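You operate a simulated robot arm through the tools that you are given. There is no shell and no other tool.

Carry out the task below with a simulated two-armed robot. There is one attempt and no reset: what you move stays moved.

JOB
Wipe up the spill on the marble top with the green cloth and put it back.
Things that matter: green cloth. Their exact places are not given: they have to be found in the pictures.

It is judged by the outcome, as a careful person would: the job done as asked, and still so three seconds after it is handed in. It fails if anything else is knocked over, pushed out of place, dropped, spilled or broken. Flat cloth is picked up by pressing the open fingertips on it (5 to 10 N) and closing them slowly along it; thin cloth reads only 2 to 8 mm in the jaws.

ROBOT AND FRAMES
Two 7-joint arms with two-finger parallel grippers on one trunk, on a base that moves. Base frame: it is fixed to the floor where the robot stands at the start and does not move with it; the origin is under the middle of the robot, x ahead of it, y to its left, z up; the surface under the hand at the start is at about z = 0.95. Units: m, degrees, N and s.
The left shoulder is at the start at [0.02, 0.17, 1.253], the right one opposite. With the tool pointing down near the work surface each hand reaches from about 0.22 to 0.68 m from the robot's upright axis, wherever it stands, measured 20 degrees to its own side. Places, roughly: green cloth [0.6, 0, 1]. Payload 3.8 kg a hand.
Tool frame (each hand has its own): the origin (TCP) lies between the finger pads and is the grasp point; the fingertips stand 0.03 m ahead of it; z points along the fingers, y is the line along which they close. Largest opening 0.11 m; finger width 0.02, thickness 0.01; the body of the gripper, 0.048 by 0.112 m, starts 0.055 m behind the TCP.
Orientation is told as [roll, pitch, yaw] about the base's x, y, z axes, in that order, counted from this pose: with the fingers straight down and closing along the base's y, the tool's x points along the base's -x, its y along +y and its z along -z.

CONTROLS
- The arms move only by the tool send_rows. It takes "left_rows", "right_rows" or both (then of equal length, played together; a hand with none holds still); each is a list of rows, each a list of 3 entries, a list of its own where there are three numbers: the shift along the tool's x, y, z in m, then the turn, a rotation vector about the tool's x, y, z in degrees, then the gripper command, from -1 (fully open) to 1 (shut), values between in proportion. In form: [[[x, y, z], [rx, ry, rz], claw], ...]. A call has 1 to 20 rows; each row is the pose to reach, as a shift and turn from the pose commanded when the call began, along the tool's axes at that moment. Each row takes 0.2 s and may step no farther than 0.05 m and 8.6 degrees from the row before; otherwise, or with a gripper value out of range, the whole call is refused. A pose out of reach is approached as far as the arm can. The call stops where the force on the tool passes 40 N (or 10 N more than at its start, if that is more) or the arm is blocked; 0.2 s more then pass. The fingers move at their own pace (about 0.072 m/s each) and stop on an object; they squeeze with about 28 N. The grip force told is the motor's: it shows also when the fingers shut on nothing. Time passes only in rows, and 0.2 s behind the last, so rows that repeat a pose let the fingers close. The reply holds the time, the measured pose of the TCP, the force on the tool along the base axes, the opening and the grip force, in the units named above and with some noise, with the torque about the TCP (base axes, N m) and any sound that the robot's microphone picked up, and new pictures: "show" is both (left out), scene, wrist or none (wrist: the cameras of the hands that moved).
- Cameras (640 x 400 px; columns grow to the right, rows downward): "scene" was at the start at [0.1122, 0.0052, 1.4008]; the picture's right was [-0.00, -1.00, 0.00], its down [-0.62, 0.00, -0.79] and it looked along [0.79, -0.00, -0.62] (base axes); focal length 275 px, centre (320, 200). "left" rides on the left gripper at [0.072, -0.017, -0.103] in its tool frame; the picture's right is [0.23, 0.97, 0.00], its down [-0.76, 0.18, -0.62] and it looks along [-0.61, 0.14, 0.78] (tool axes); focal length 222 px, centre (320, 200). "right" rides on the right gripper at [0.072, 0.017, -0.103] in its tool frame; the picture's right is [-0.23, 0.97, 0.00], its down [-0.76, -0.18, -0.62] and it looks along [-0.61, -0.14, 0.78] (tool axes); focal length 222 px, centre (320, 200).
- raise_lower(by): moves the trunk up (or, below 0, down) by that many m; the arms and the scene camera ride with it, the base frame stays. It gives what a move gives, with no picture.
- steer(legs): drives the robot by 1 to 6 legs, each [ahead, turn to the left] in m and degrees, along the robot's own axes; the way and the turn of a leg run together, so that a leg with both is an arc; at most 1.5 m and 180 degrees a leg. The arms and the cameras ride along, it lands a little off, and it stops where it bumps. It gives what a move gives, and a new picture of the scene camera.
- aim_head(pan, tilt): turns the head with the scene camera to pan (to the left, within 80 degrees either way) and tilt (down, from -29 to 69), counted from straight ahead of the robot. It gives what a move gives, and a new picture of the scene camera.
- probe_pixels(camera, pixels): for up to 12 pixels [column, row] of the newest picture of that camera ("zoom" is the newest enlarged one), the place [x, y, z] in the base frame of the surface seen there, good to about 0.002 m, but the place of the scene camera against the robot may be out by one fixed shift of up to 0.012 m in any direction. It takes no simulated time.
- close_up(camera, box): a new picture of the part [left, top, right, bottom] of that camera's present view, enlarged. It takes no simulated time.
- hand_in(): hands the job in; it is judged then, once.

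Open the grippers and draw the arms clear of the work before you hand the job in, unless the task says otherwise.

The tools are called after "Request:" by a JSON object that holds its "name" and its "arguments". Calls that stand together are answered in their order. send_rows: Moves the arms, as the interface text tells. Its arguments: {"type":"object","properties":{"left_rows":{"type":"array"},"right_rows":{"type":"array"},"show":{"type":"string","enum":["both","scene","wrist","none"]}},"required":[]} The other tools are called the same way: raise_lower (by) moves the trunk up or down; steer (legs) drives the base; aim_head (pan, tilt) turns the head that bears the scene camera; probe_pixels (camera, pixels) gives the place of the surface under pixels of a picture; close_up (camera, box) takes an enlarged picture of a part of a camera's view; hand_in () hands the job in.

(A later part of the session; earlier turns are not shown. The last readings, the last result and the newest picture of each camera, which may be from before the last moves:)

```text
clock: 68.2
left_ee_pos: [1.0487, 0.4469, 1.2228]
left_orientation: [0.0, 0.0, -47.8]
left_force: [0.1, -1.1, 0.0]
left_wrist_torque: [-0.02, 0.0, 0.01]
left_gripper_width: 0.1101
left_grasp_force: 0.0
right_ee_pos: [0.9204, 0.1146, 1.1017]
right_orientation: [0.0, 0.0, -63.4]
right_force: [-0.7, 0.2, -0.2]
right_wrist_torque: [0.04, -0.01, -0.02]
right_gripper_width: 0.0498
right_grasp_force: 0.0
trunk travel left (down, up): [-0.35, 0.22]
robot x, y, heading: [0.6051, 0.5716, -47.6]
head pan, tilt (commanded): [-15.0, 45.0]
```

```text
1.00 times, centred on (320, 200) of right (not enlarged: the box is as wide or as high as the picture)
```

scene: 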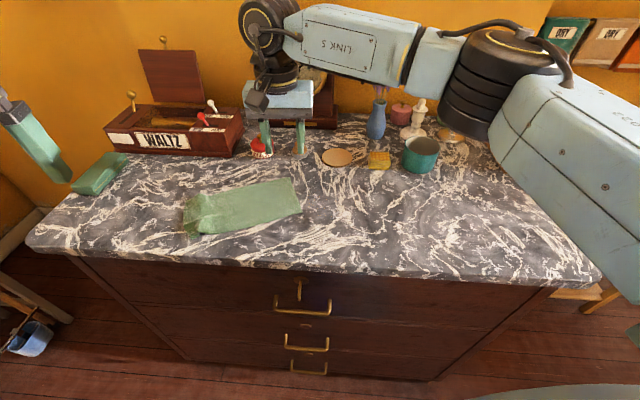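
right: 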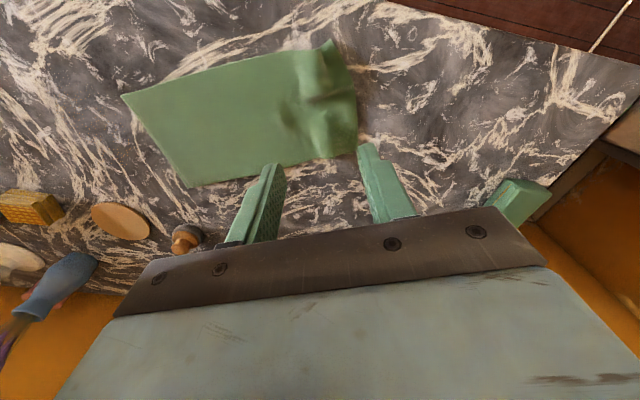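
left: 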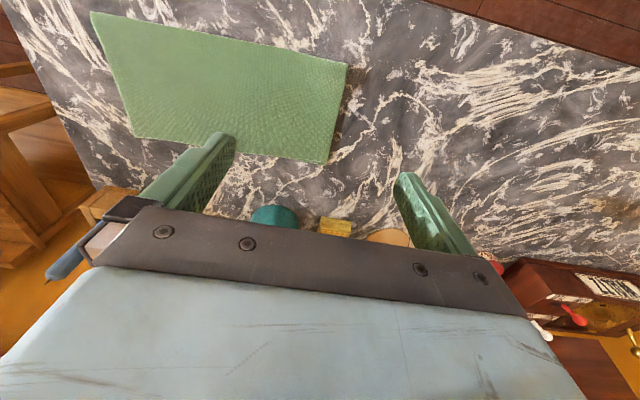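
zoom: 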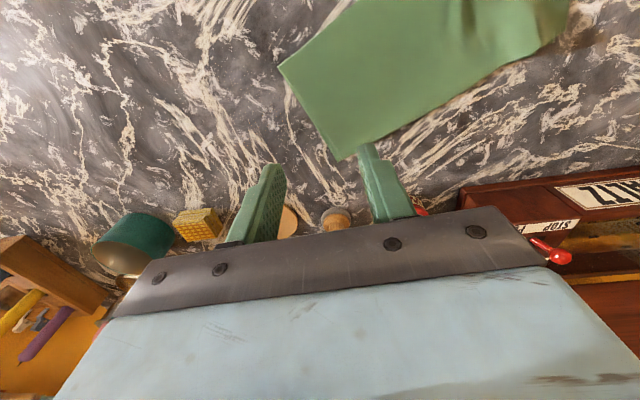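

The wiped spot should be near (263,119) in the right wrist picture. I zoom there.

Request:
{"name": "close_up", "arguments": {"camera": "right", "box": [200, 70, 328, 150]}}

Request:
{"name": "close_up", "arguments": {"camera": "right", "box": [230, 85, 294, 125]}}

Request:
{"name": "close_up", "arguments": {"camera": "right", "box": [100, 40, 164, 80]}}

Request:
{"name": "probe_pixels", "arguments": {"camera": "right", "pixels": [[263, 119], [245, 105], [263, 105], [280, 110], [245, 130], [263, 135], [280, 130], [230, 119], [295, 125], [200, 100], [150, 60], [220, 60]]}}

```text
5.00 times, centred on (264, 110) of right
```

zoom: 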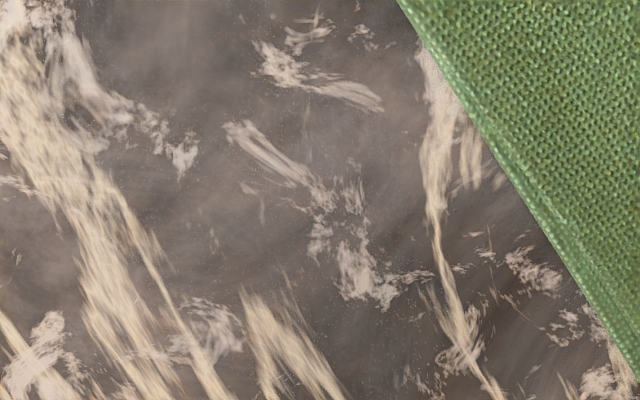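

```text
10.00 times, centred on (262, 105) of right
```

zoom: 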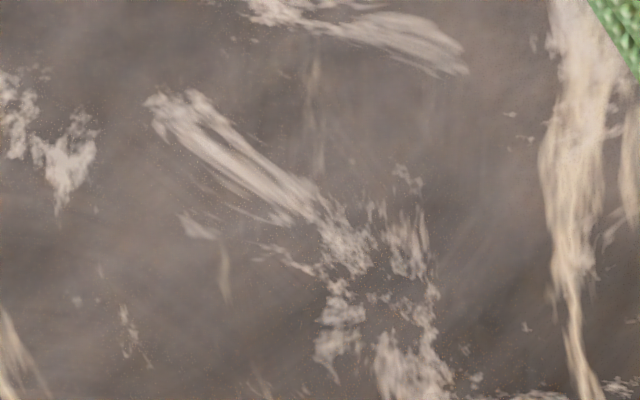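

```text
10.00 times, centred on (132, 60) of right
```

zoom: 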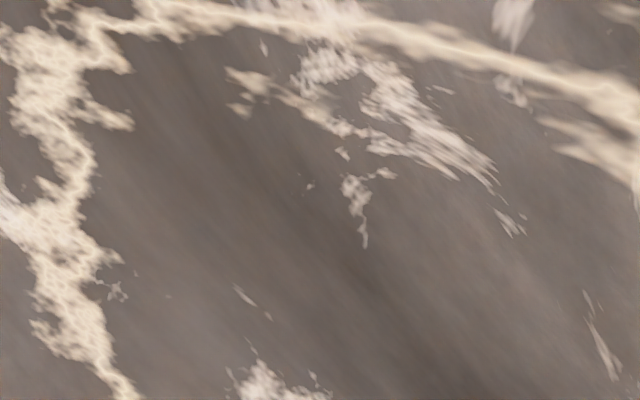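

```text
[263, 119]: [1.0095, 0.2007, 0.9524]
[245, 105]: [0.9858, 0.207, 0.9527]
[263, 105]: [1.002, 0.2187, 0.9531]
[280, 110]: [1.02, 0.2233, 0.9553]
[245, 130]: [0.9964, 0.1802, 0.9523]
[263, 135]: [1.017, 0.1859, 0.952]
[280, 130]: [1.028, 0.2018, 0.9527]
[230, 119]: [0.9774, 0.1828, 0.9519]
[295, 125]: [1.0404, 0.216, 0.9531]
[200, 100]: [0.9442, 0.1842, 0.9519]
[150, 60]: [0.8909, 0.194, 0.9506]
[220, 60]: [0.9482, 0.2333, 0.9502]
```

The close-up still shows faint light specks in the wiped area compared with the smooth control patch, so I'll do a second, more thorough wipe on the way back. I probe the cloth's right end now to grip it.

Request:
{"name": "probe_pixels", "arguments": {"camera": "scene", "pixels": [[292, 180], [300, 211], [297, 196], [270, 190], [250, 200], [220, 210], [200, 200], [190, 230], [183, 205], [230, 232], [240, 190], [290, 215]]}}

Request:
{"name": "close_up", "arguments": {"camera": "scene", "box": [170, 165, 330, 265]}}

```text
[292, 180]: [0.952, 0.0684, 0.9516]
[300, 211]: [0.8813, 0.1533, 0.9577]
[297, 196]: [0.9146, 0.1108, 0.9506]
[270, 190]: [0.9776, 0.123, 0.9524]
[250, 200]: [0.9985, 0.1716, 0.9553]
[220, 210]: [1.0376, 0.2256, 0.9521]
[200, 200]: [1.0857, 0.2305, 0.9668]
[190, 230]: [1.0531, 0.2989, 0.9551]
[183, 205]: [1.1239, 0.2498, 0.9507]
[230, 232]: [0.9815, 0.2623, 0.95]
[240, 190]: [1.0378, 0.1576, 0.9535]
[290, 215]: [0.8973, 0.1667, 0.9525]
```

```text
4.00 times, centred on (250, 215) of scene
```

zoom: 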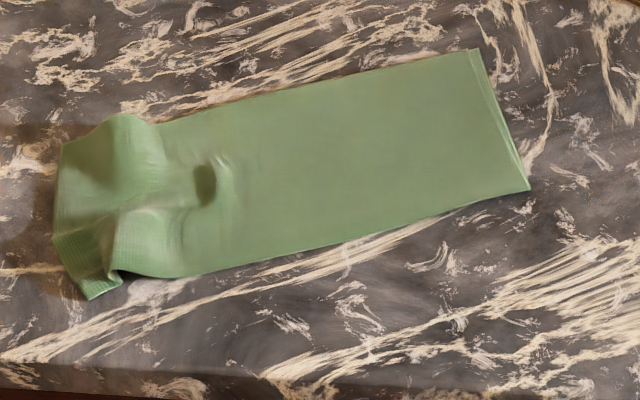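

The right end's midpoint is ≈(0.918, 0.112) and the cloth's axis is now at ≈44°. I place the hand 4 cm inside that end, turned to 44°, and descend to just above it.

Request:
{"name": "send_rows", "arguments": {"right_rows": [[[0.0054, 0.0176, 0], [0, 0, -8.5], 0.09], [[0.0108, 0.0352, 0], [0, 0, -17], 0.09], [[0.0108, 0.0352, 0.045], [0, 0, -17.2], 0.09], [[0.0108, 0.0352, 0.085], [0, 0, -17.2], 0.09], [[0.0108, 0.0352, 0.111], [0, 0, -17.2], 0.09]], "show": "both"}}

Request:
{"name": "close_up", "arguments": {"camera": "scene", "box": [200, 130, 340, 225]}}

```text
clock: 69.3
left_ee_pos: [1.0489, 0.4473, 1.2229]
left_orientation: [-0.1, -0.1, -47.9]
left_force: [0.3, -0.4, 1.0]
left_wrist_torque: [0.0, 0.04, -0.02]
left_gripper_width: 0.1099
left_grasp_force: 0.1
right_ee_pos: [0.9476, 0.1425, 0.99]
right_orientation: [-0.1, -0.1, -46.0]
right_force: [0.2, -0.3, 0.2]
right_wrist_torque: [0.02, 0.05, -0.03]
right_gripper_width: 0.05
right_grasp_force: 0.1
trunk travel left (down, up): [-0.35, 0.22]
robot x, y, heading: [0.6075, 0.5719, -48.0]
head pan, tilt (commanded): [-15.0, 45.0]
```

scene: 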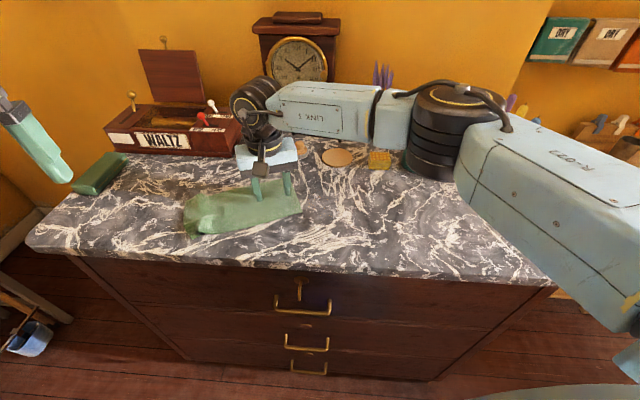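
right: 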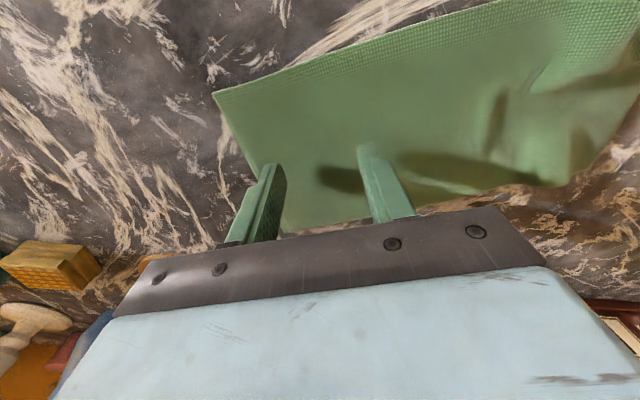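

```text
4.21 times, centred on (270, 178) of scene
```

zoom: 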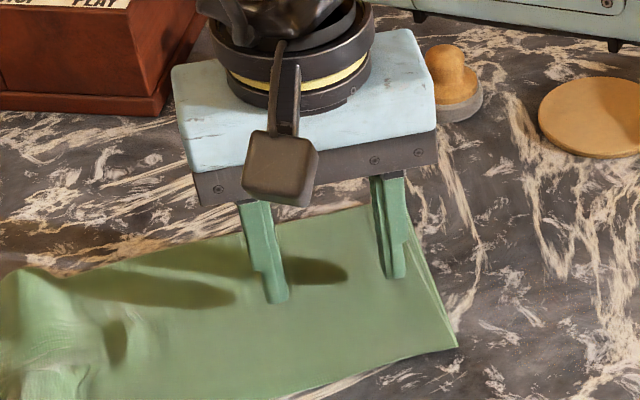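

Finger placement looks right. I press down in small steps to reach roughly 8–10 N.

Request:
{"name": "send_rows", "arguments": {"right_rows": [[[0, 0, 0.004], [0, 0, 0], 0.09], [[0, 0, 0.0065], [0, 0, 0], 0.09], [[0, 0, 0.008], [0, 0, 0], 0.09]], "show": "none"}}

```text
clock: 70.2
left_ee_pos: [1.0489, 0.4474, 1.2239]
left_orientation: [0.0, 0.0, -47.9]
left_force: [-0.2, 0.2, 0.0]
left_wrist_torque: [0.0, -0.02, -0.01]
left_gripper_width: 0.1098
left_grasp_force: 0.0
right_ee_pos: [0.947, 0.1402, 0.9832]
right_orientation: [0.1, 0.0, -46.1]
right_force: [-0.4, -0.5, 0.0]
right_wrist_torque: [0.04, 0.0, 0.0]
right_gripper_width: 0.0498
right_grasp_force: 0.1
trunk travel left (down, up): [-0.35, 0.22]
robot x, y, heading: [0.6068, 0.5729, -47.9]
head pan, tilt (commanded): [-15.0, 45.0]
```

No contact force yet at TCP z 0.983; I go down another 1.5–2 mm.

Request:
{"name": "send_rows", "arguments": {"right_rows": [[[0, 0, 0.001], [0, 0, 0], 0.09], [[0, 0, 0.002], [0, 0, 0], 0.09]], "show": "none"}}

```text
clock: 70.8
left_ee_pos: [1.0496, 0.4487, 1.2238]
left_orientation: [0.0, -0.1, -47.9]
left_force: [0.3, 0.3, -0.7]
left_wrist_torque: [0.01, -0.02, -0.02]
left_gripper_width: 0.11
left_grasp_force: 0.1
right_ee_pos: [0.9481, 0.1417, 0.9812]
right_orientation: [-0.1, -0.2, -46.1]
right_force: [-1.1, -1.2, 5.3]
right_wrist_torque: [-0.1, 0.12, -0.04]
right_gripper_width: 0.0502
right_grasp_force: 0.8
trunk travel left (down, up): [-0.35, 0.22]
robot x, y, heading: [0.6093, 0.5698, -47.9]
head pan, tilt (commanded): [-15.0, 45.0]
```

Now 5.3 N. I add 0.4 mm and close the fingers slowly.

Request:
{"name": "send_rows", "arguments": {"right_rows": [[[0, 0, 0.0004], [0, 0, 0], 0.09], [[0, 0, 0.0004], [0, 0, 0], 0.15], [[0, 0, 0.0004], [0, 0, 0], 0.21], [[0, 0, 0.0003], [0, 0, 0], 0.27], [[0, 0, 0.0002], [0, 0, 0], 0.33], [[0, 0, 0.0], [0, 0, 0], 0.39], [[0, 0, -0.0002], [0, 0, 0], 0.45], [[0, 0, -0.0003], [0, 0, 0], 0.51], [[0, 0, -0.0003], [0, 0, 0], 0.57], [[0, 0, -0.0003], [0, 0, 0], 0.63], [[0, 0, -0.0003], [0, 0, 0], 0.69], [[0, 0, -0.0003], [0, 0, 0], 0.75], [[0, 0, -0.0003], [0, 0, 0], 0.81], [[0, 0, -0.0003], [0, 0, 0], 0.87], [[0, 0, -0.0003], [0, 0, 0], 0.93], [[0, 0, -0.0003], [0, 0, 0], 1], [[0, 0, -0.0003], [0, 0, 0], 1], [[0, 0, -0.0003], [0, 0, 0], 1]], "show": "both"}}

Request:
{"name": "close_up", "arguments": {"camera": "scene", "box": [170, 130, 330, 245]}}

```text
clock: 74.5
left_ee_pos: [1.0486, 0.4486, 1.223]
left_orientation: [0.0, -0.2, -47.9]
left_force: [-0.7, 0.4, -0.6]
left_wrist_torque: [0.0, 0.0, 0.03]
left_gripper_width: 0.11
left_grasp_force: 0.1
right_ee_pos: [0.9486, 0.1414, 0.9814]
right_orientation: [0.0, -0.2, -46.1]
right_force: [0.6, 2.0, 11.0]
right_wrist_torque: [0.01, -0.02, 0.02]
right_gripper_width: 0.0033
right_grasp_force: 27.9
trunk travel left (down, up): [-0.35, 0.22]
robot x, y, heading: [0.6048, 0.5724, -48.0]
head pan, tilt (commanded): [-15.0, 45.0]
```

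scene: 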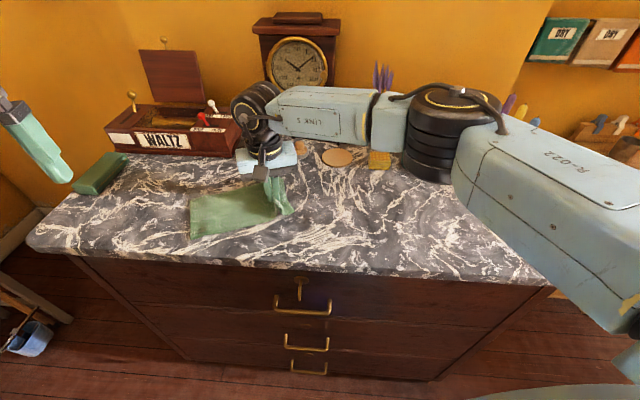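
right: 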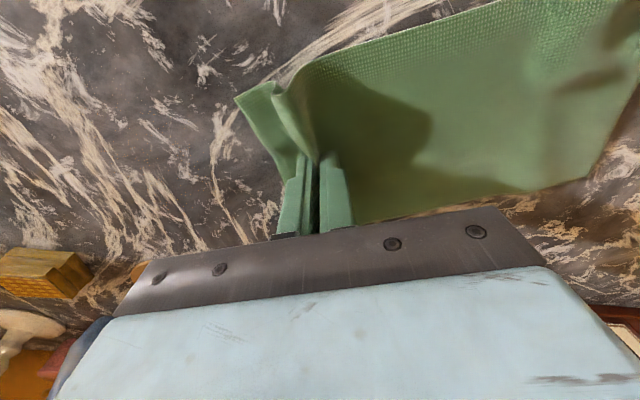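

```text
3.48 times, centred on (250, 188) of scene
```

zoom: 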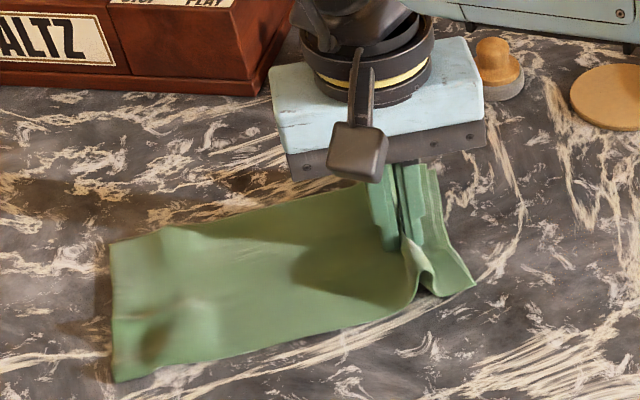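

Gripped at the right end (3.3 mm, 28 N, pressing ≈11 N), and the left-end bump has pulled flatter. Now I wipe back through the puddle area with closely spaced zigzags (±4 cm across), advancing slowly toward the cloth's home.

Request:
{"name": "send_rows", "arguments": {"right_rows": [[[0.01, -0.0143, 0], [0, 0, 0], 1], [[0.0267, -0.0292, 0], [0, 0, 0], 1], [[0.0423, -0.0413, 0], [0, 0, 0], 1], [[0.0174, -0.0545, 0], [0, 0, 0], 1], [[-0.0075, -0.0675, 0], [0, 0, 0], 1], [[-0.0304, -0.08, 0], [0, 0, 0], 1], [[-0.0045, -0.075, 0], [0, 0, 0], 1], [[0.0226, -0.0675, 0], [0, 0, 0], 1], [[0.0497, -0.0598, 0], [0, 0, 0], 1], [[0.0252, -0.074, 0], [0, 0, 0], 1], [[0.0003, -0.087, 0], [0, 0, 0], 1], [[-0.0226, -0.0995, 0], [0, 0, 0], 1], [[0.0032, -0.0945, 0], [0, 0, 0], 1], [[0.0303, -0.087, 0], [0, 0, 0], 1], [[0.0575, -0.0794, 0], [0, 0, 0], 1], [[0.0329, -0.0935, 0], [0, 0, 0], 1], [[0.008, -0.1066, 0], [0, 0, 0], 1], [[-0.0148, -0.119, 0], [0, 0, 0], 1], [[0.0106, -0.1131, 0], [0, 0, 0], 1], [[0.0377, -0.1055, 0], [0, 0, 0], 1]], "show": "both"}}

Request:
{"name": "close_up", "arguments": {"camera": "scene", "box": [200, 120, 380, 240]}}

```text
clock: 78.8
left_ee_pos: [1.0478, 0.4478, 1.2235]
left_orientation: [0.0, -0.1, -47.9]
left_force: [-0.4, -0.1, 0.7]
left_wrist_torque: [0.02, 0.01, 0.0]
left_gripper_width: 0.1101
left_grasp_force: 0.0
right_ee_pos: [0.845, 0.0956, 0.981]
right_orientation: [0.1, 0.0, -46.1]
right_force: [0.2, -0.7, 7.2]
right_wrist_torque: [-0.07, 0.03, 0.0]
right_gripper_width: 0.0032
right_grasp_force: 27.7
trunk travel left (down, up): [-0.35, 0.22]
robot x, y, heading: [0.6055, 0.5685, -48.0]
head pan, tilt (commanded): [-15.0, 45.0]
```

scene: 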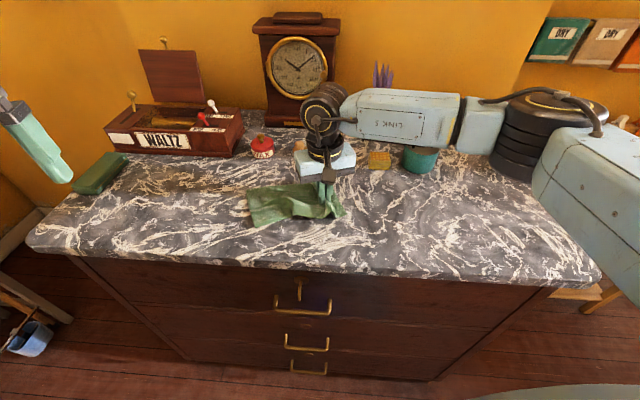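
right: 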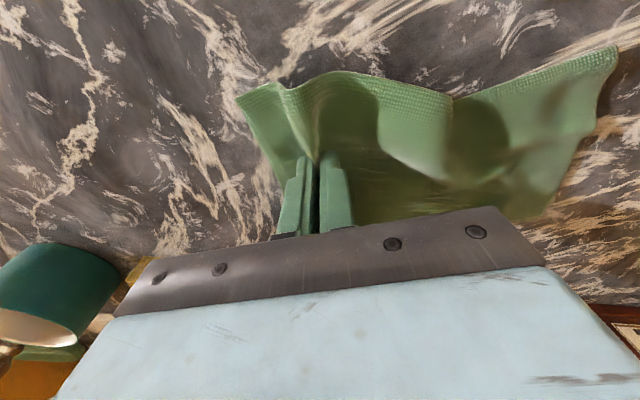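

```text
3.33 times, centred on (290, 180) of scene
```

zoom: 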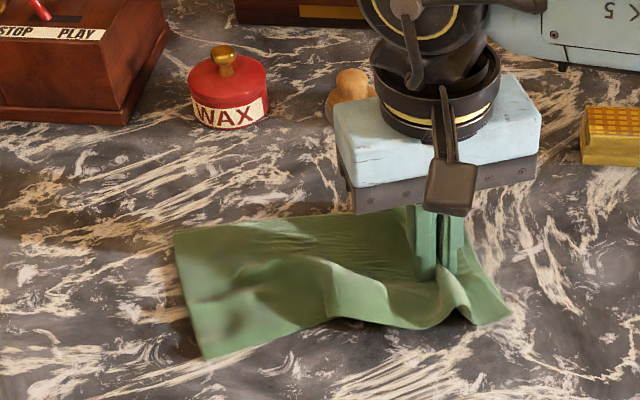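

The cloth bunched a little but will straighten when dragged. I finish the zigzag over the remaining near-side part of the puddle area, keeping clear of the block and disc.

Request:
{"name": "send_rows", "arguments": {"right_rows": [[[0.0275, 0.0067, 0], [0, 0, 0], 1], [[0.003, -0.0074, 0], [0, 0, 0], 1], [[-0.0216, -0.0215, 0], [0, 0, 0], 1], [[-0.0404, -0.033, 0], [0, 0, 0], 1], [[-0.0168, -0.0282, 0], [0, 0, 0], 1], [[0.0108, -0.0216, 0], [0, 0, 0], 1], [[0.0364, -0.0156, 0], [0, 0, 0], 1], [[0.0141, -0.03, 0], [0, 0, 0], 1], [[-0.0101, -0.0449, 0], [0, 0, 0], 1], [[-0.0278, -0.0573, 0], [0, 0, 0], 1], [[-0.0019, -0.0546, 0], [0, 0, 0], 1], [[0.025, -0.0546, 0], [0, 0, 0], 1]], "show": "both"}}

Request:
{"name": "close_up", "arguments": {"camera": "scene", "box": [220, 120, 400, 240]}}

```text
clock: 81.3
left_ee_pos: [1.0482, 0.4481, 1.222]
left_orientation: [0.0, 0.0, -47.9]
left_force: [0.3, -0.1, 0.0]
left_wrist_torque: [0.01, 0.02, -0.02]
left_gripper_width: 0.1102
left_grasp_force: 0.0
right_ee_pos: [0.7886, 0.0755, 0.9833]
right_orientation: [-0.1, 0.3, -46.1]
right_force: [0.8, -0.6, 0.7]
right_wrist_torque: [-0.01, 0.01, 0.02]
right_gripper_width: 0.0032
right_grasp_force: 28.2
trunk travel left (down, up): [-0.35, 0.22]
robot x, y, heading: [0.6072, 0.5713, -47.9]
head pan, tilt (commanded): [-15.0, 45.0]
```

scene: 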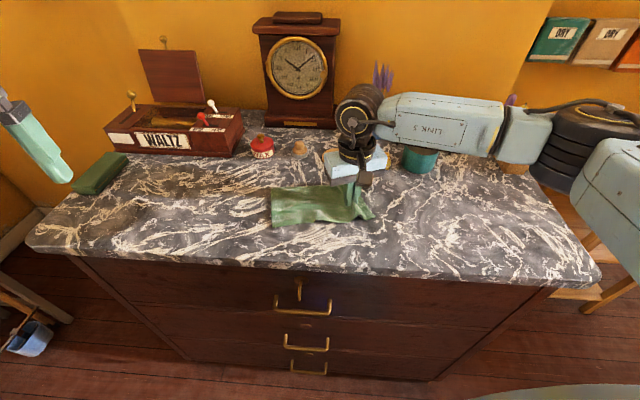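
right: 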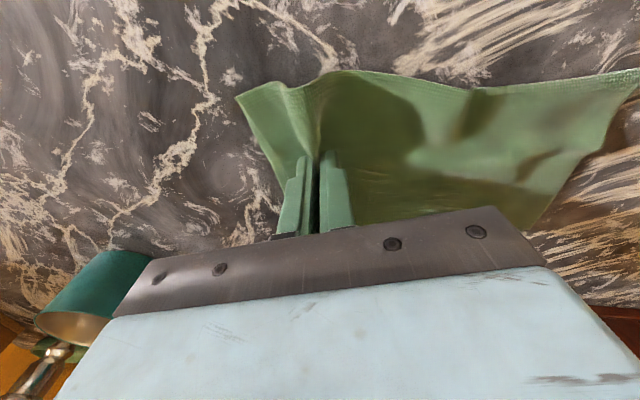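

```text
3.33 times, centred on (310, 180) of scene
```

zoom: 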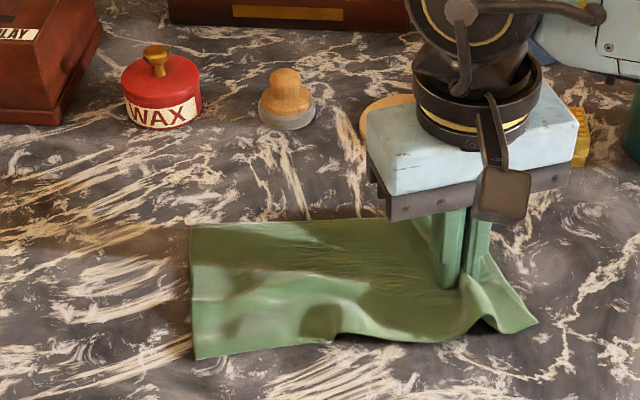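

Now I drag the cloth straight homeward in light contact, turning the hand gradually back to the cloth's original axis; this uncovers the puddle spot for inspection.

Request:
{"name": "send_rows", "arguments": {"right_rows": [[[0.012, -0.013, 0], [0, 0, 1.8], 1], [[0.024, -0.026, 0], [0, 0, 3.6], 1], [[0.036, -0.039, 0], [0, 0, 5.4], 1], [[0.048, -0.0525, 0], [0, 0, 7.2], 1], [[0.0596, -0.0656, 0], [0, 0, 9], 1], [[0.066, -0.083, 0], [0, 0, 10.8], 1], [[0.071, -0.1, 0], [0, 0, 12.6], 1], [[0.0765, -0.117, 0], [0, 0, 14.4], 1], [[0.082, -0.134, 0], [0, 0, 16.2], 1], [[0.087, -0.1503, 0], [0, 0, 17.9], 1]], "show": "both"}}

Request:
{"name": "close_up", "arguments": {"camera": "scene", "box": [280, 130, 460, 250]}}

```text
clock: 83.5
left_ee_pos: [1.0503, 0.4487, 1.2228]
left_orientation: [-0.2, 0.0, -47.9]
left_force: [-0.6, -1.1, -0.2]
left_wrist_torque: [0.02, 0.01, 0.0]
left_gripper_width: 0.1101
left_grasp_force: 0.0
right_ee_pos: [0.622, 0.034, 0.9828]
right_orientation: [0.0, -0.1, -64.0]
right_force: [4.2, 2.9, 18.4]
right_wrist_torque: [0.04, -0.05, 0.09]
right_gripper_width: 0.0034
right_grasp_force: 27.7
trunk travel left (down, up): [-0.35, 0.22]
robot x, y, heading: [0.605, 0.5691, -48.1]
head pan, tilt (commanded): [-15.0, 45.0]
```

scene: 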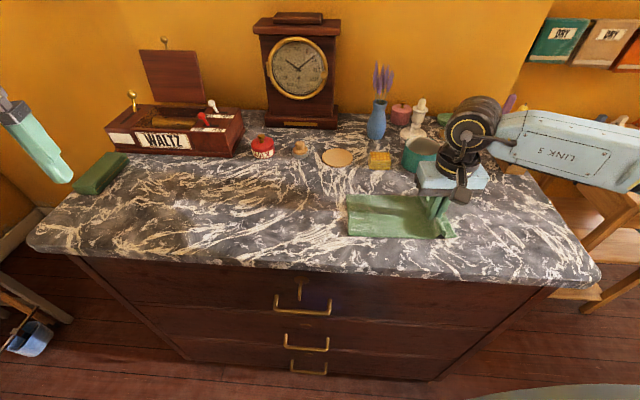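
right: 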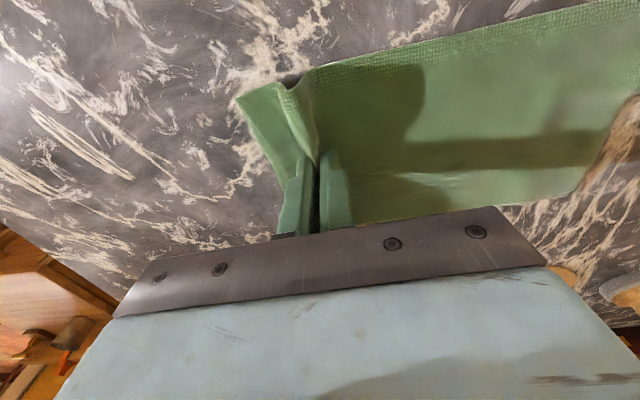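

```text
3.33 times, centred on (370, 190) of scene
```

zoom: 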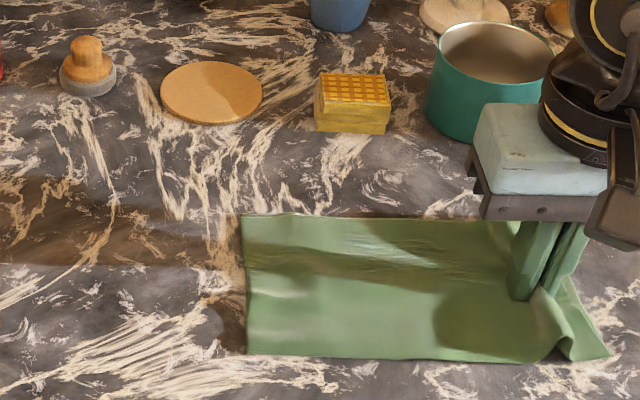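

The cloth is straight again and the puddle spot (just left of the cloth's left end, ≈ (320,203)) is uncovered. I zoom and probe it.

Request:
{"name": "close_up", "arguments": {"camera": "scene", "box": [290, 178, 350, 218]}}

Request:
{"name": "probe_pixels", "arguments": {"camera": "scene", "pixels": [[310, 195], [318, 195], [326, 195], [334, 195], [310, 202], [318, 202], [326, 202], [334, 202], [314, 208], [322, 208], [330, 208], [338, 208]]}}

Request:
{"name": "close_up", "arguments": {"camera": "scene", "box": [300, 188, 340, 213]}}

```text
10.00 times, centred on (320, 198) of scene
```

zoom: 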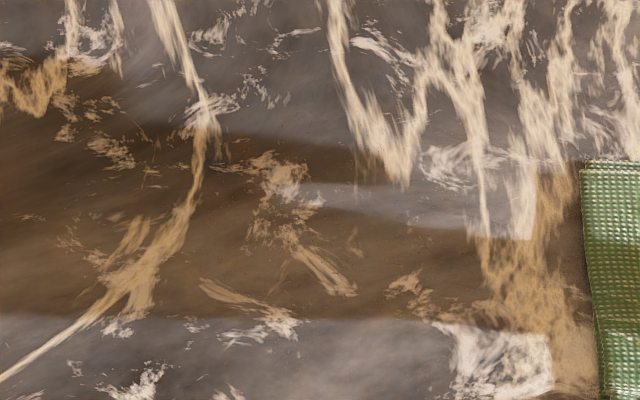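

```text
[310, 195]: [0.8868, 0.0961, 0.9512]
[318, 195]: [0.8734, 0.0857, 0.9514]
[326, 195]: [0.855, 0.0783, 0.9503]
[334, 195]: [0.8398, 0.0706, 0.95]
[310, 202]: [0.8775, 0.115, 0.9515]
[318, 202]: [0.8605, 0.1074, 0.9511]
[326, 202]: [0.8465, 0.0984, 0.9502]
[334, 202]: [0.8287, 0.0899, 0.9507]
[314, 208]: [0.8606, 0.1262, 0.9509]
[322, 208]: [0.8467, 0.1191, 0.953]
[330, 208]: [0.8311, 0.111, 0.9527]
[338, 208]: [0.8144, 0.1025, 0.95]
```

```text
16.00 times, centred on (320, 200) of scene
```

zoom: 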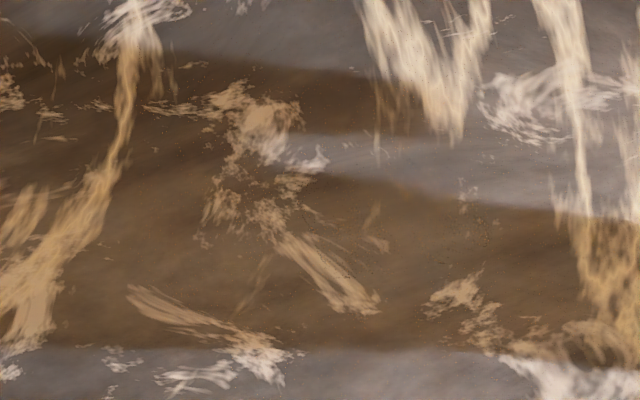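

The depth readings there are at dry-marble level (≈0.951); the arm's shadow hinders a visual check, so I'll re-inspect once the arm is away. I probe the cloth's left end to check its alignment with the home axis.

Request:
{"name": "probe_pixels", "arguments": {"camera": "scene", "pixels": [[349, 199], [350, 234], [349, 216], [380, 198], [380, 236], [410, 200], [410, 237], [440, 236], [455, 236], [400, 215]]}}

Request:
{"name": "close_up", "arguments": {"camera": "scene", "box": [335, 185, 475, 255]}}

```text
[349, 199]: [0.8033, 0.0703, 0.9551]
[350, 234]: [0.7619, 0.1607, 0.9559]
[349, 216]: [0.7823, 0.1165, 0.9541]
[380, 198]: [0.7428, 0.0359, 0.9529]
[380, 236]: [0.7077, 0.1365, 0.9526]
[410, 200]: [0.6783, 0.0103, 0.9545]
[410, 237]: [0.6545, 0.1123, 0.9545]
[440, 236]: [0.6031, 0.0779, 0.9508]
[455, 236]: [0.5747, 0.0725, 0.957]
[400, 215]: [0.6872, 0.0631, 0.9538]
```

```text
4.57 times, centred on (405, 220) of scene
```

zoom: 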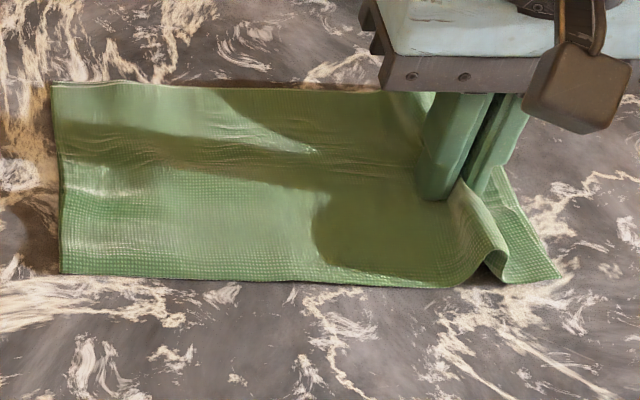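

The cloth is aligned (axis ≈27°, on its home line); its left end is 0.126 m short of home. I drag along the axis by 0.137 m, which leaves a little overshoot to be given back when the pinch is opened.

Request:
{"name": "send_rows", "arguments": {"right_rows": [[[0, -0.014, -0.0006], [0, 0, 0], 1], [[0, -0.031, -0.0008], [0, 0, 0], 1], [[0, -0.049, -0.0008], [0, 0, 0], 1], [[0, -0.067, -0.0008], [0, 0, 0], 1], [[0, -0.085, -0.0008], [0, 0, 0], 1], [[-0.0005, -0.103, -0.0008], [0, 0, 0], 1], [[-0.0009, -0.121, -0.0008], [0, 0, 0], 1], [[-0.0009, -0.1373, -0.0008], [0, 0, 0], 1]], "show": "both"}}

Request:
{"name": "aim_head", "arguments": {"pan": -30, "tilt": 50}}

```text
clock: 85.3
left_ee_pos: [1.0492, 0.4474, 1.2231]
left_orientation: [0.0, -0.1, -48.0]
left_force: [0.5, 0.3, 0.6]
left_wrist_torque: [-0.02, -0.01, 0.03]
left_gripper_width: 0.1101
left_grasp_force: 0.1
right_ee_pos: [0.4977, -0.0254, 0.982]
right_orientation: [0.0, -0.1, -64.0]
right_force: [1.0, 2.3, 5.5]
right_wrist_torque: [0.02, -0.03, 0.03]
right_gripper_width: 0.0034
right_grasp_force: 28.2
trunk travel left (down, up): [-0.35, 0.22]
robot x, y, heading: [0.6047, 0.5689, -47.9]
head pan, tilt (commanded): [-15.0, 45.0]
```

scene: 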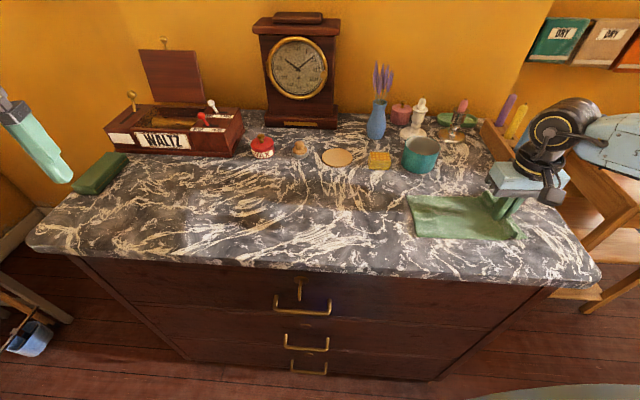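
right: 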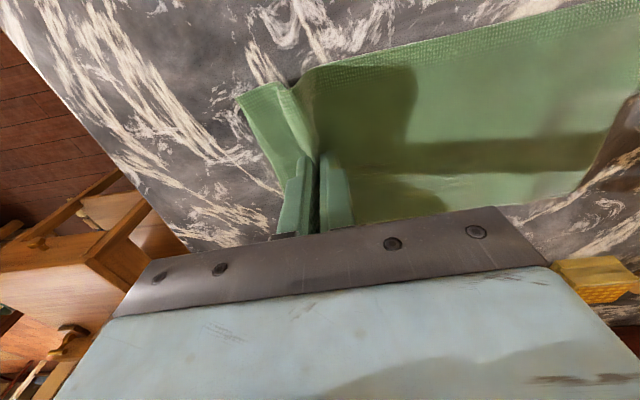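

```text
clock: 86.1
left_ee_pos: [1.051, 0.4488, 1.2224]
left_orientation: [0.0, -0.1, -47.9]
left_force: [0.0, -0.1, -0.6]
left_wrist_torque: [0.02, 0.0, -0.03]
left_gripper_width: 0.1101
left_grasp_force: 0.0
right_ee_pos: [0.4997, -0.0259, 0.9807]
right_orientation: [0.0, 0.0, -64.0]
right_force: [-0.5, 0.5, 4.7]
right_wrist_torque: [0.01, 0.05, 0.06]
right_gripper_width: 0.0033
right_grasp_force: 28.3
trunk travel left (down, up): [-0.35, 0.22]
robot x, y, heading: [0.6089, 0.5717, -48.1]
head pan, tilt (commanded): [-30.0, 50.0]
```

scene: 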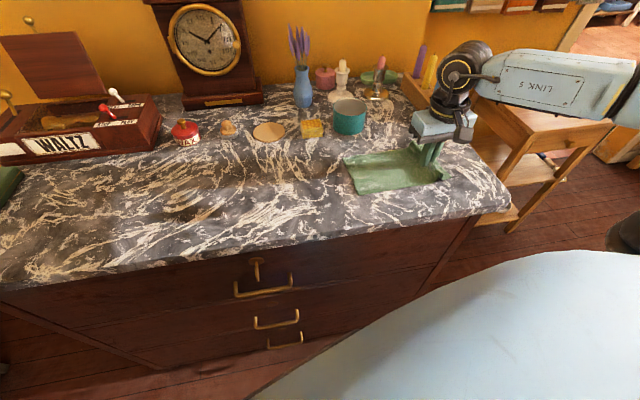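

The cloth is home along its axis, still gripped. Before releasing I inspect the wiped area once more from here (around pixel (262,165)).

Request:
{"name": "probe_pixels", "arguments": {"camera": "scene", "pixels": [[262, 160], [255, 165], [270, 165], [262, 170], [280, 160], [346, 161], [358, 194], [352, 178], [380, 192], [443, 180], [420, 190], [380, 155]]}}

Request:
{"name": "close_up", "arguments": {"camera": "scene", "box": [235, 140, 315, 190]}}

Request:
{"name": "close_up", "arguments": {"camera": "scene", "box": [335, 130, 465, 205]}}

```text
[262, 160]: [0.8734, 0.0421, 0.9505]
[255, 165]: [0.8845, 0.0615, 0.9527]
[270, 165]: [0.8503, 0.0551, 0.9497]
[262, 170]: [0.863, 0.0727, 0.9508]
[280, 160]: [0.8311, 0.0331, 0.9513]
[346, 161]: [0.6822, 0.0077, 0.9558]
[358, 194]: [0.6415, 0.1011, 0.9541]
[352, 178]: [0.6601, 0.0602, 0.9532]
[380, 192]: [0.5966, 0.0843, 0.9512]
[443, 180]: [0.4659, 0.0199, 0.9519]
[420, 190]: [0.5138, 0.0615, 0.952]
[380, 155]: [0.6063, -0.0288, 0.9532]
```

```text
8.00 times, centred on (275, 165) of scene
```

zoom: 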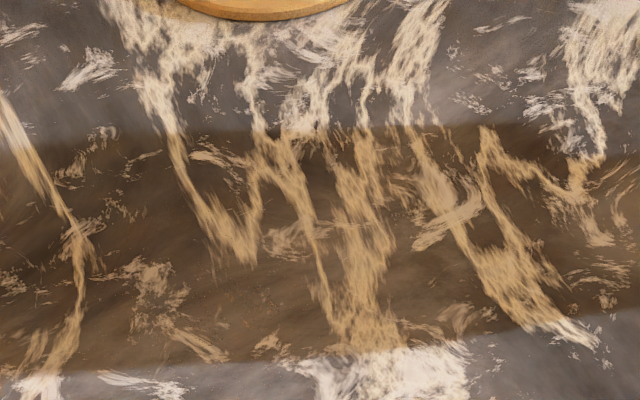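

```text
4.92 times, centred on (400, 168) of scene
```

zoom: 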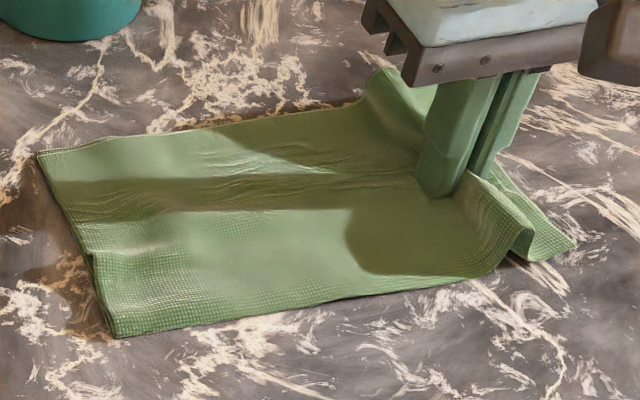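

The cloth's left end is at ≈(0.663, 0.056), right where intended before release. I press lightly and open the fingers slowly to spread the ridge.

Request:
{"name": "send_rows", "arguments": {"right_rows": [[[0, 0, 0.0003], [0, 0, 0], 0.94], [[0, 0, 0.0003], [0, 0, 0], 0.86], [[0, 0, 0.0003], [0, 0, 0], 0.78], [[0, 0, 0.0003], [0, 0, 0], 0.7], [[0, 0, 0.0003], [0, 0, 0], 0.62], [[0, 0, 0.0003], [0, 0, 0], 0.54], [[0, 0, 0.0003], [0, 0, 0], 0.46], [[0, 0, 0.0003], [0, 0, 0], 0.38], [[0, 0, 0.0003], [0, 0, 0], 0.3], [[0, 0, 0.0003], [0, 0, 0], 0.22], [[0, 0, 0.0003], [0, 0, 0], 0.14], [[0, 0, 0.0003], [0, 0, 0], 0.06], [[0, 0, 0.0003], [0, 0, 0], 0.0]], "show": "both"}}

Request:
{"name": "close_up", "arguments": {"camera": "scene", "box": [335, 120, 475, 205]}}

```text
clock: 88.9
left_ee_pos: [1.0492, 0.45, 1.223]
left_orientation: [0.0, -0.2, -47.9]
left_force: [-0.4, 0.3, 0.0]
left_wrist_torque: [-0.01, -0.01, 0.0]
left_gripper_width: 0.1101
left_grasp_force: 0.0
right_ee_pos: [0.497, -0.025, 0.9826]
right_orientation: [0.0, 0.0, -64.0]
right_force: [1.9, 0.4, 7.8]
right_wrist_torque: [-0.03, 0.05, 0.01]
right_gripper_width: 0.0525
right_grasp_force: 0.1
trunk travel left (down, up): [-0.35, 0.22]
robot x, y, heading: [0.6057, 0.5707, -48.0]
head pan, tilt (commanded): [-30.0, 50.0]
```

scene: 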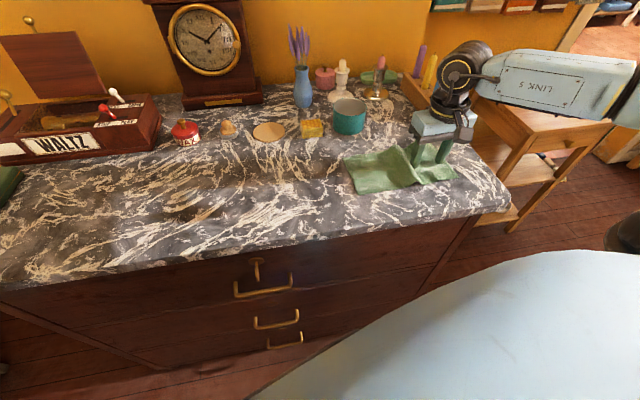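
right: 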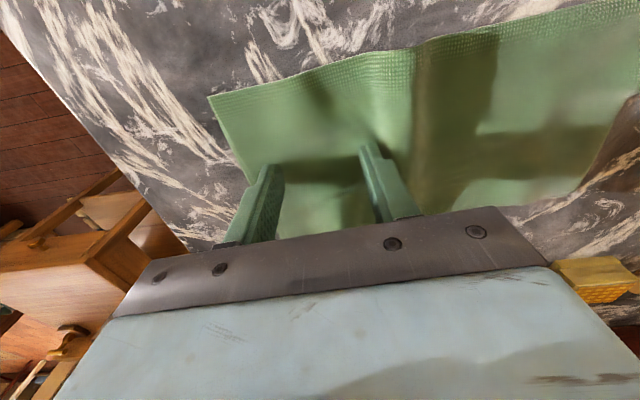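

```text
4.57 times, centred on (405, 162) of scene
```

zoom: 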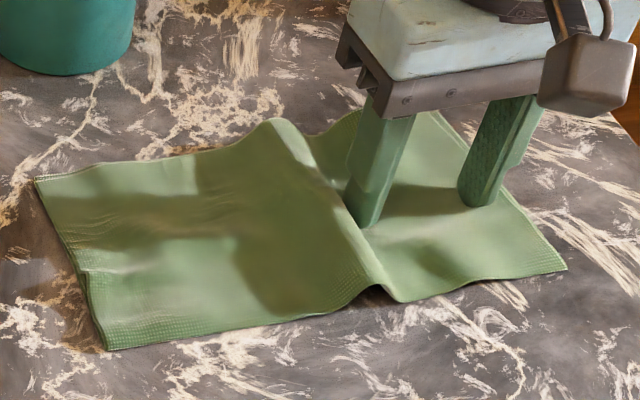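

A ridge remains across the cloth left of the inner finger, while the fingers still rest on the right part. I probe the right-end corners to see how far it must be pulled to flatten the ridge.

Request:
{"name": "probe_pixels", "arguments": {"camera": "scene", "pixels": [[457, 178], [430, 145], [346, 161], [357, 195], [396, 148], [418, 184], [445, 160]]}}

Request:
{"name": "probe_pixels", "arguments": {"camera": "right", "pixels": [[212, 98], [250, 180], [412, 50], [420, 130]]}}

```text
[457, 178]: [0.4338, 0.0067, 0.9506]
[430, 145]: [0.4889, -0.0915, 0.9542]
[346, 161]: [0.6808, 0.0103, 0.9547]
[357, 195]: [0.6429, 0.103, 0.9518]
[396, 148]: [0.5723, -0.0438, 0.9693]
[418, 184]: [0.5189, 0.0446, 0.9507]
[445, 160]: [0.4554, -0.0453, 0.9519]
```

```text
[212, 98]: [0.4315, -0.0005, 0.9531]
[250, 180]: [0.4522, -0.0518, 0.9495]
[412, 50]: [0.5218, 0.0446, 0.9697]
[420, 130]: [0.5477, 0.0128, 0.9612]
```

The right end is ≈0.9 cm and the left end ≈0.7 cm short of their home lines, taken up by the ridge. I slide the pressed fingers 1.2 cm outward (to the right) to draw the ridge flat from this side.

Request:
{"name": "send_rows", "arguments": {"right_rows": [[[0, -0.003, 0.0003], [0, 0, 0], 0.0], [[0, -0.006, 0.0003], [0, 0, 0], 0.0], [[0, -0.009, 0.0003], [0, 0, 0], 0.0], [[0, -0.012, 0.0003], [0, 0, 0], 0.0]], "show": "both"}}

Request:
{"name": "close_up", "arguments": {"camera": "scene", "box": [335, 120, 475, 205]}}

Request:
{"name": "probe_pixels", "arguments": {"camera": "right", "pixels": [[212, 98], [250, 180], [412, 50], [420, 130]]}}

```text
clock: 89.9
left_ee_pos: [1.0499, 0.4489, 1.2221]
left_orientation: [0.0, -0.1, -47.9]
left_force: [-0.5, 0.2, -0.2]
left_wrist_torque: [0.02, -0.01, -0.01]
left_gripper_width: 0.1103
left_grasp_force: 0.0
right_ee_pos: [0.4877, -0.0318, 0.9818]
right_orientation: [0.0, -0.1, -64.0]
right_force: [1.9, 1.1, 8.4]
right_wrist_torque: [-0.01, 0.04, -0.01]
right_gripper_width: 0.0525
right_grasp_force: 0.0
trunk travel left (down, up): [-0.35, 0.22]
robot x, y, heading: [0.6041, 0.5741, -48.0]
head pan, tilt (commanded): [-30.0, 50.0]
```

scene: 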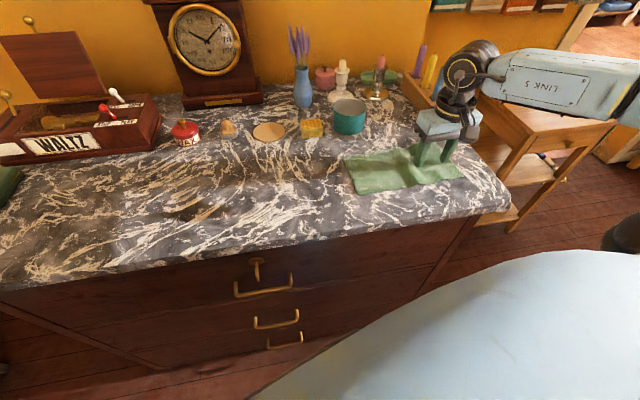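
right: 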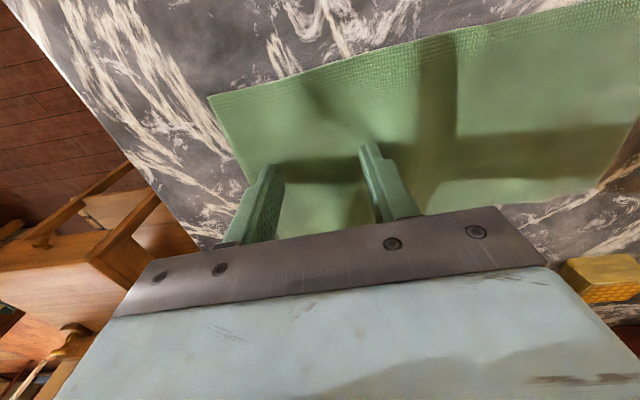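

```text
4.57 times, centred on (405, 162) of scene
```

zoom: 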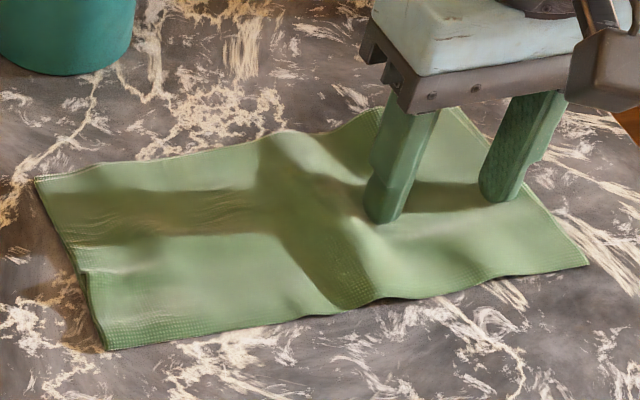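

```text
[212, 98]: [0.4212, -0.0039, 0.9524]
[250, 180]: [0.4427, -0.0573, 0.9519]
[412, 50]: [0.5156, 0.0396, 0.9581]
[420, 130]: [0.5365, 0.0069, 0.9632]
```

The ridge is flattening nicely; the right end corner D is now (0.421, -0.004) vs home (0.424, 0.006). I shift the pressed part 0.8 cm toward the robot to correct that, then lift the hand.

Request:
{"name": "send_rows", "arguments": {"right_rows": [[[0.004, 0, 0], [0, 0, 0], 0.0], [[0.008, 0, 0], [0, 0, 0], 0.0], [[0.008, 0, 0], [0, 0, 0], 0.0], [[0.008, 0, -0.01], [0, 0, 0], 0.0], [[0.008, 0, -0.03], [0, 0, 0], 0.0], [[0.008, 0, -0.07], [0, 0, 0], 0.0]], "show": "both"}}

Request:
{"name": "close_up", "arguments": {"camera": "scene", "box": [335, 120, 475, 205]}}

Request:
{"name": "probe_pixels", "arguments": {"camera": "scene", "pixels": [[346, 161], [357, 195], [461, 177], [434, 144], [400, 150], [410, 180], [380, 175], [430, 165]]}}

```text
clock: 91.3
left_ee_pos: [1.0505, 0.4482, 1.2241]
left_orientation: [0.0, -0.1, -47.9]
left_force: [-0.2, 0.2, -0.5]
left_wrist_torque: [0.0, 0.03, 0.01]
left_gripper_width: 0.1102
left_grasp_force: 0.0
right_ee_pos: [0.4833, -0.0264, 1.0532]
right_orientation: [-0.1, 0.0, -63.9]
right_force: [0.0, 0.7, 0.3]
right_wrist_torque: [0.02, -0.01, -0.01]
right_gripper_width: 0.0548
right_grasp_force: 0.1
trunk travel left (down, up): [-0.35, 0.22]
robot x, y, heading: [0.6047, 0.5733, -47.5]
head pan, tilt (commanded): [-30.0, 50.0]
```

scene: 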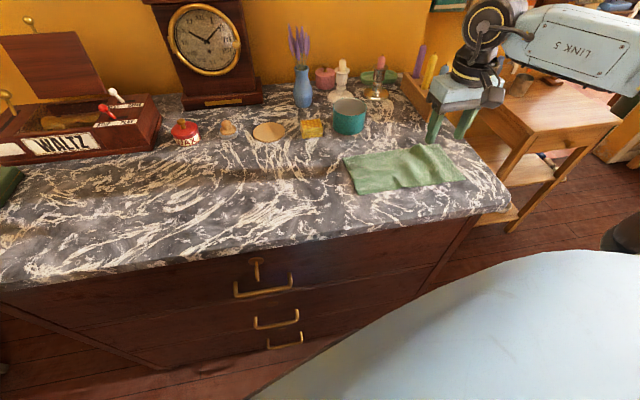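
right: 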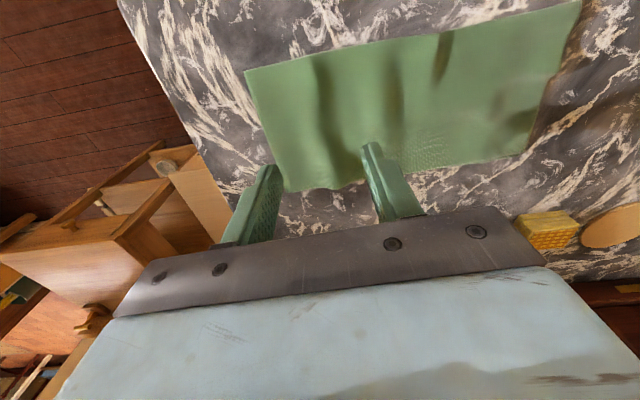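

```text
4.57 times, centred on (405, 162) of scene
```

zoom: 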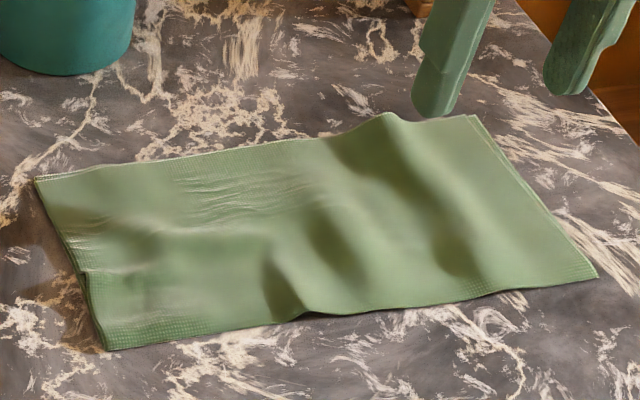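

```text
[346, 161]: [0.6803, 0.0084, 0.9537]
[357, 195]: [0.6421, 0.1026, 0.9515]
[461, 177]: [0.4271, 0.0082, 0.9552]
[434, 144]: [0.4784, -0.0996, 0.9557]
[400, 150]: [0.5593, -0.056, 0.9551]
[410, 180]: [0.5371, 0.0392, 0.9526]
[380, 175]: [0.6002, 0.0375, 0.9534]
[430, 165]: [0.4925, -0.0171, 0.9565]
```

The cloth lies nearly home (corners within ≈1 cm) with mild wrinkles. Before smoothing it, I raise and withdraw the right hand to clear the shadow and inspect the wiped area.

Request:
{"name": "send_rows", "arguments": {"right_rows": [[[0.02, -0.01, -0.04], [0, 0, 0], -0.2], [[0.05, -0.03, -0.08], [0, 0, 0], -0.2], [[0.09, -0.05, -0.11], [0, 0, 0], -0.2], [[0.13, -0.07, -0.14], [0, 0, 0], -0.2], [[0.17, -0.09, -0.17], [0, 0, 0], -0.2]], "show": "none"}}

Request:
{"name": "aim_head", "arguments": {"pan": -15, "tilt": 50}}

```text
refused: row 2 steps farther than a row can; nothing moved
```

```text
clock: 92.1
left_ee_pos: [1.0485, 0.4481, 1.223]
left_orientation: [0.1, 0.0, -47.9]
left_force: [-0.4, -0.3, 0.2]
left_wrist_torque: [-0.01, -0.01, 0.0]
left_gripper_width: 0.1101
left_grasp_force: 0.1
right_ee_pos: [0.4817, -0.0262, 1.0521]
right_orientation: [0.0, 0.0, -64.1]
right_force: [-0.1, 0.5, -0.7]
right_wrist_torque: [-0.02, 0.0, 0.06]
right_gripper_width: 0.0549
right_grasp_force: 0.1
trunk travel left (down, up): [-0.35, 0.22]
robot x, y, heading: [0.6073, 0.5714, -47.9]
head pan, tilt (commanded): [-15.0, 50.0]
```

scene: 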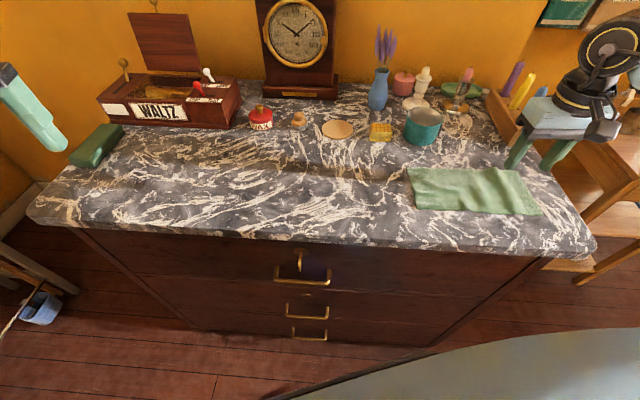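

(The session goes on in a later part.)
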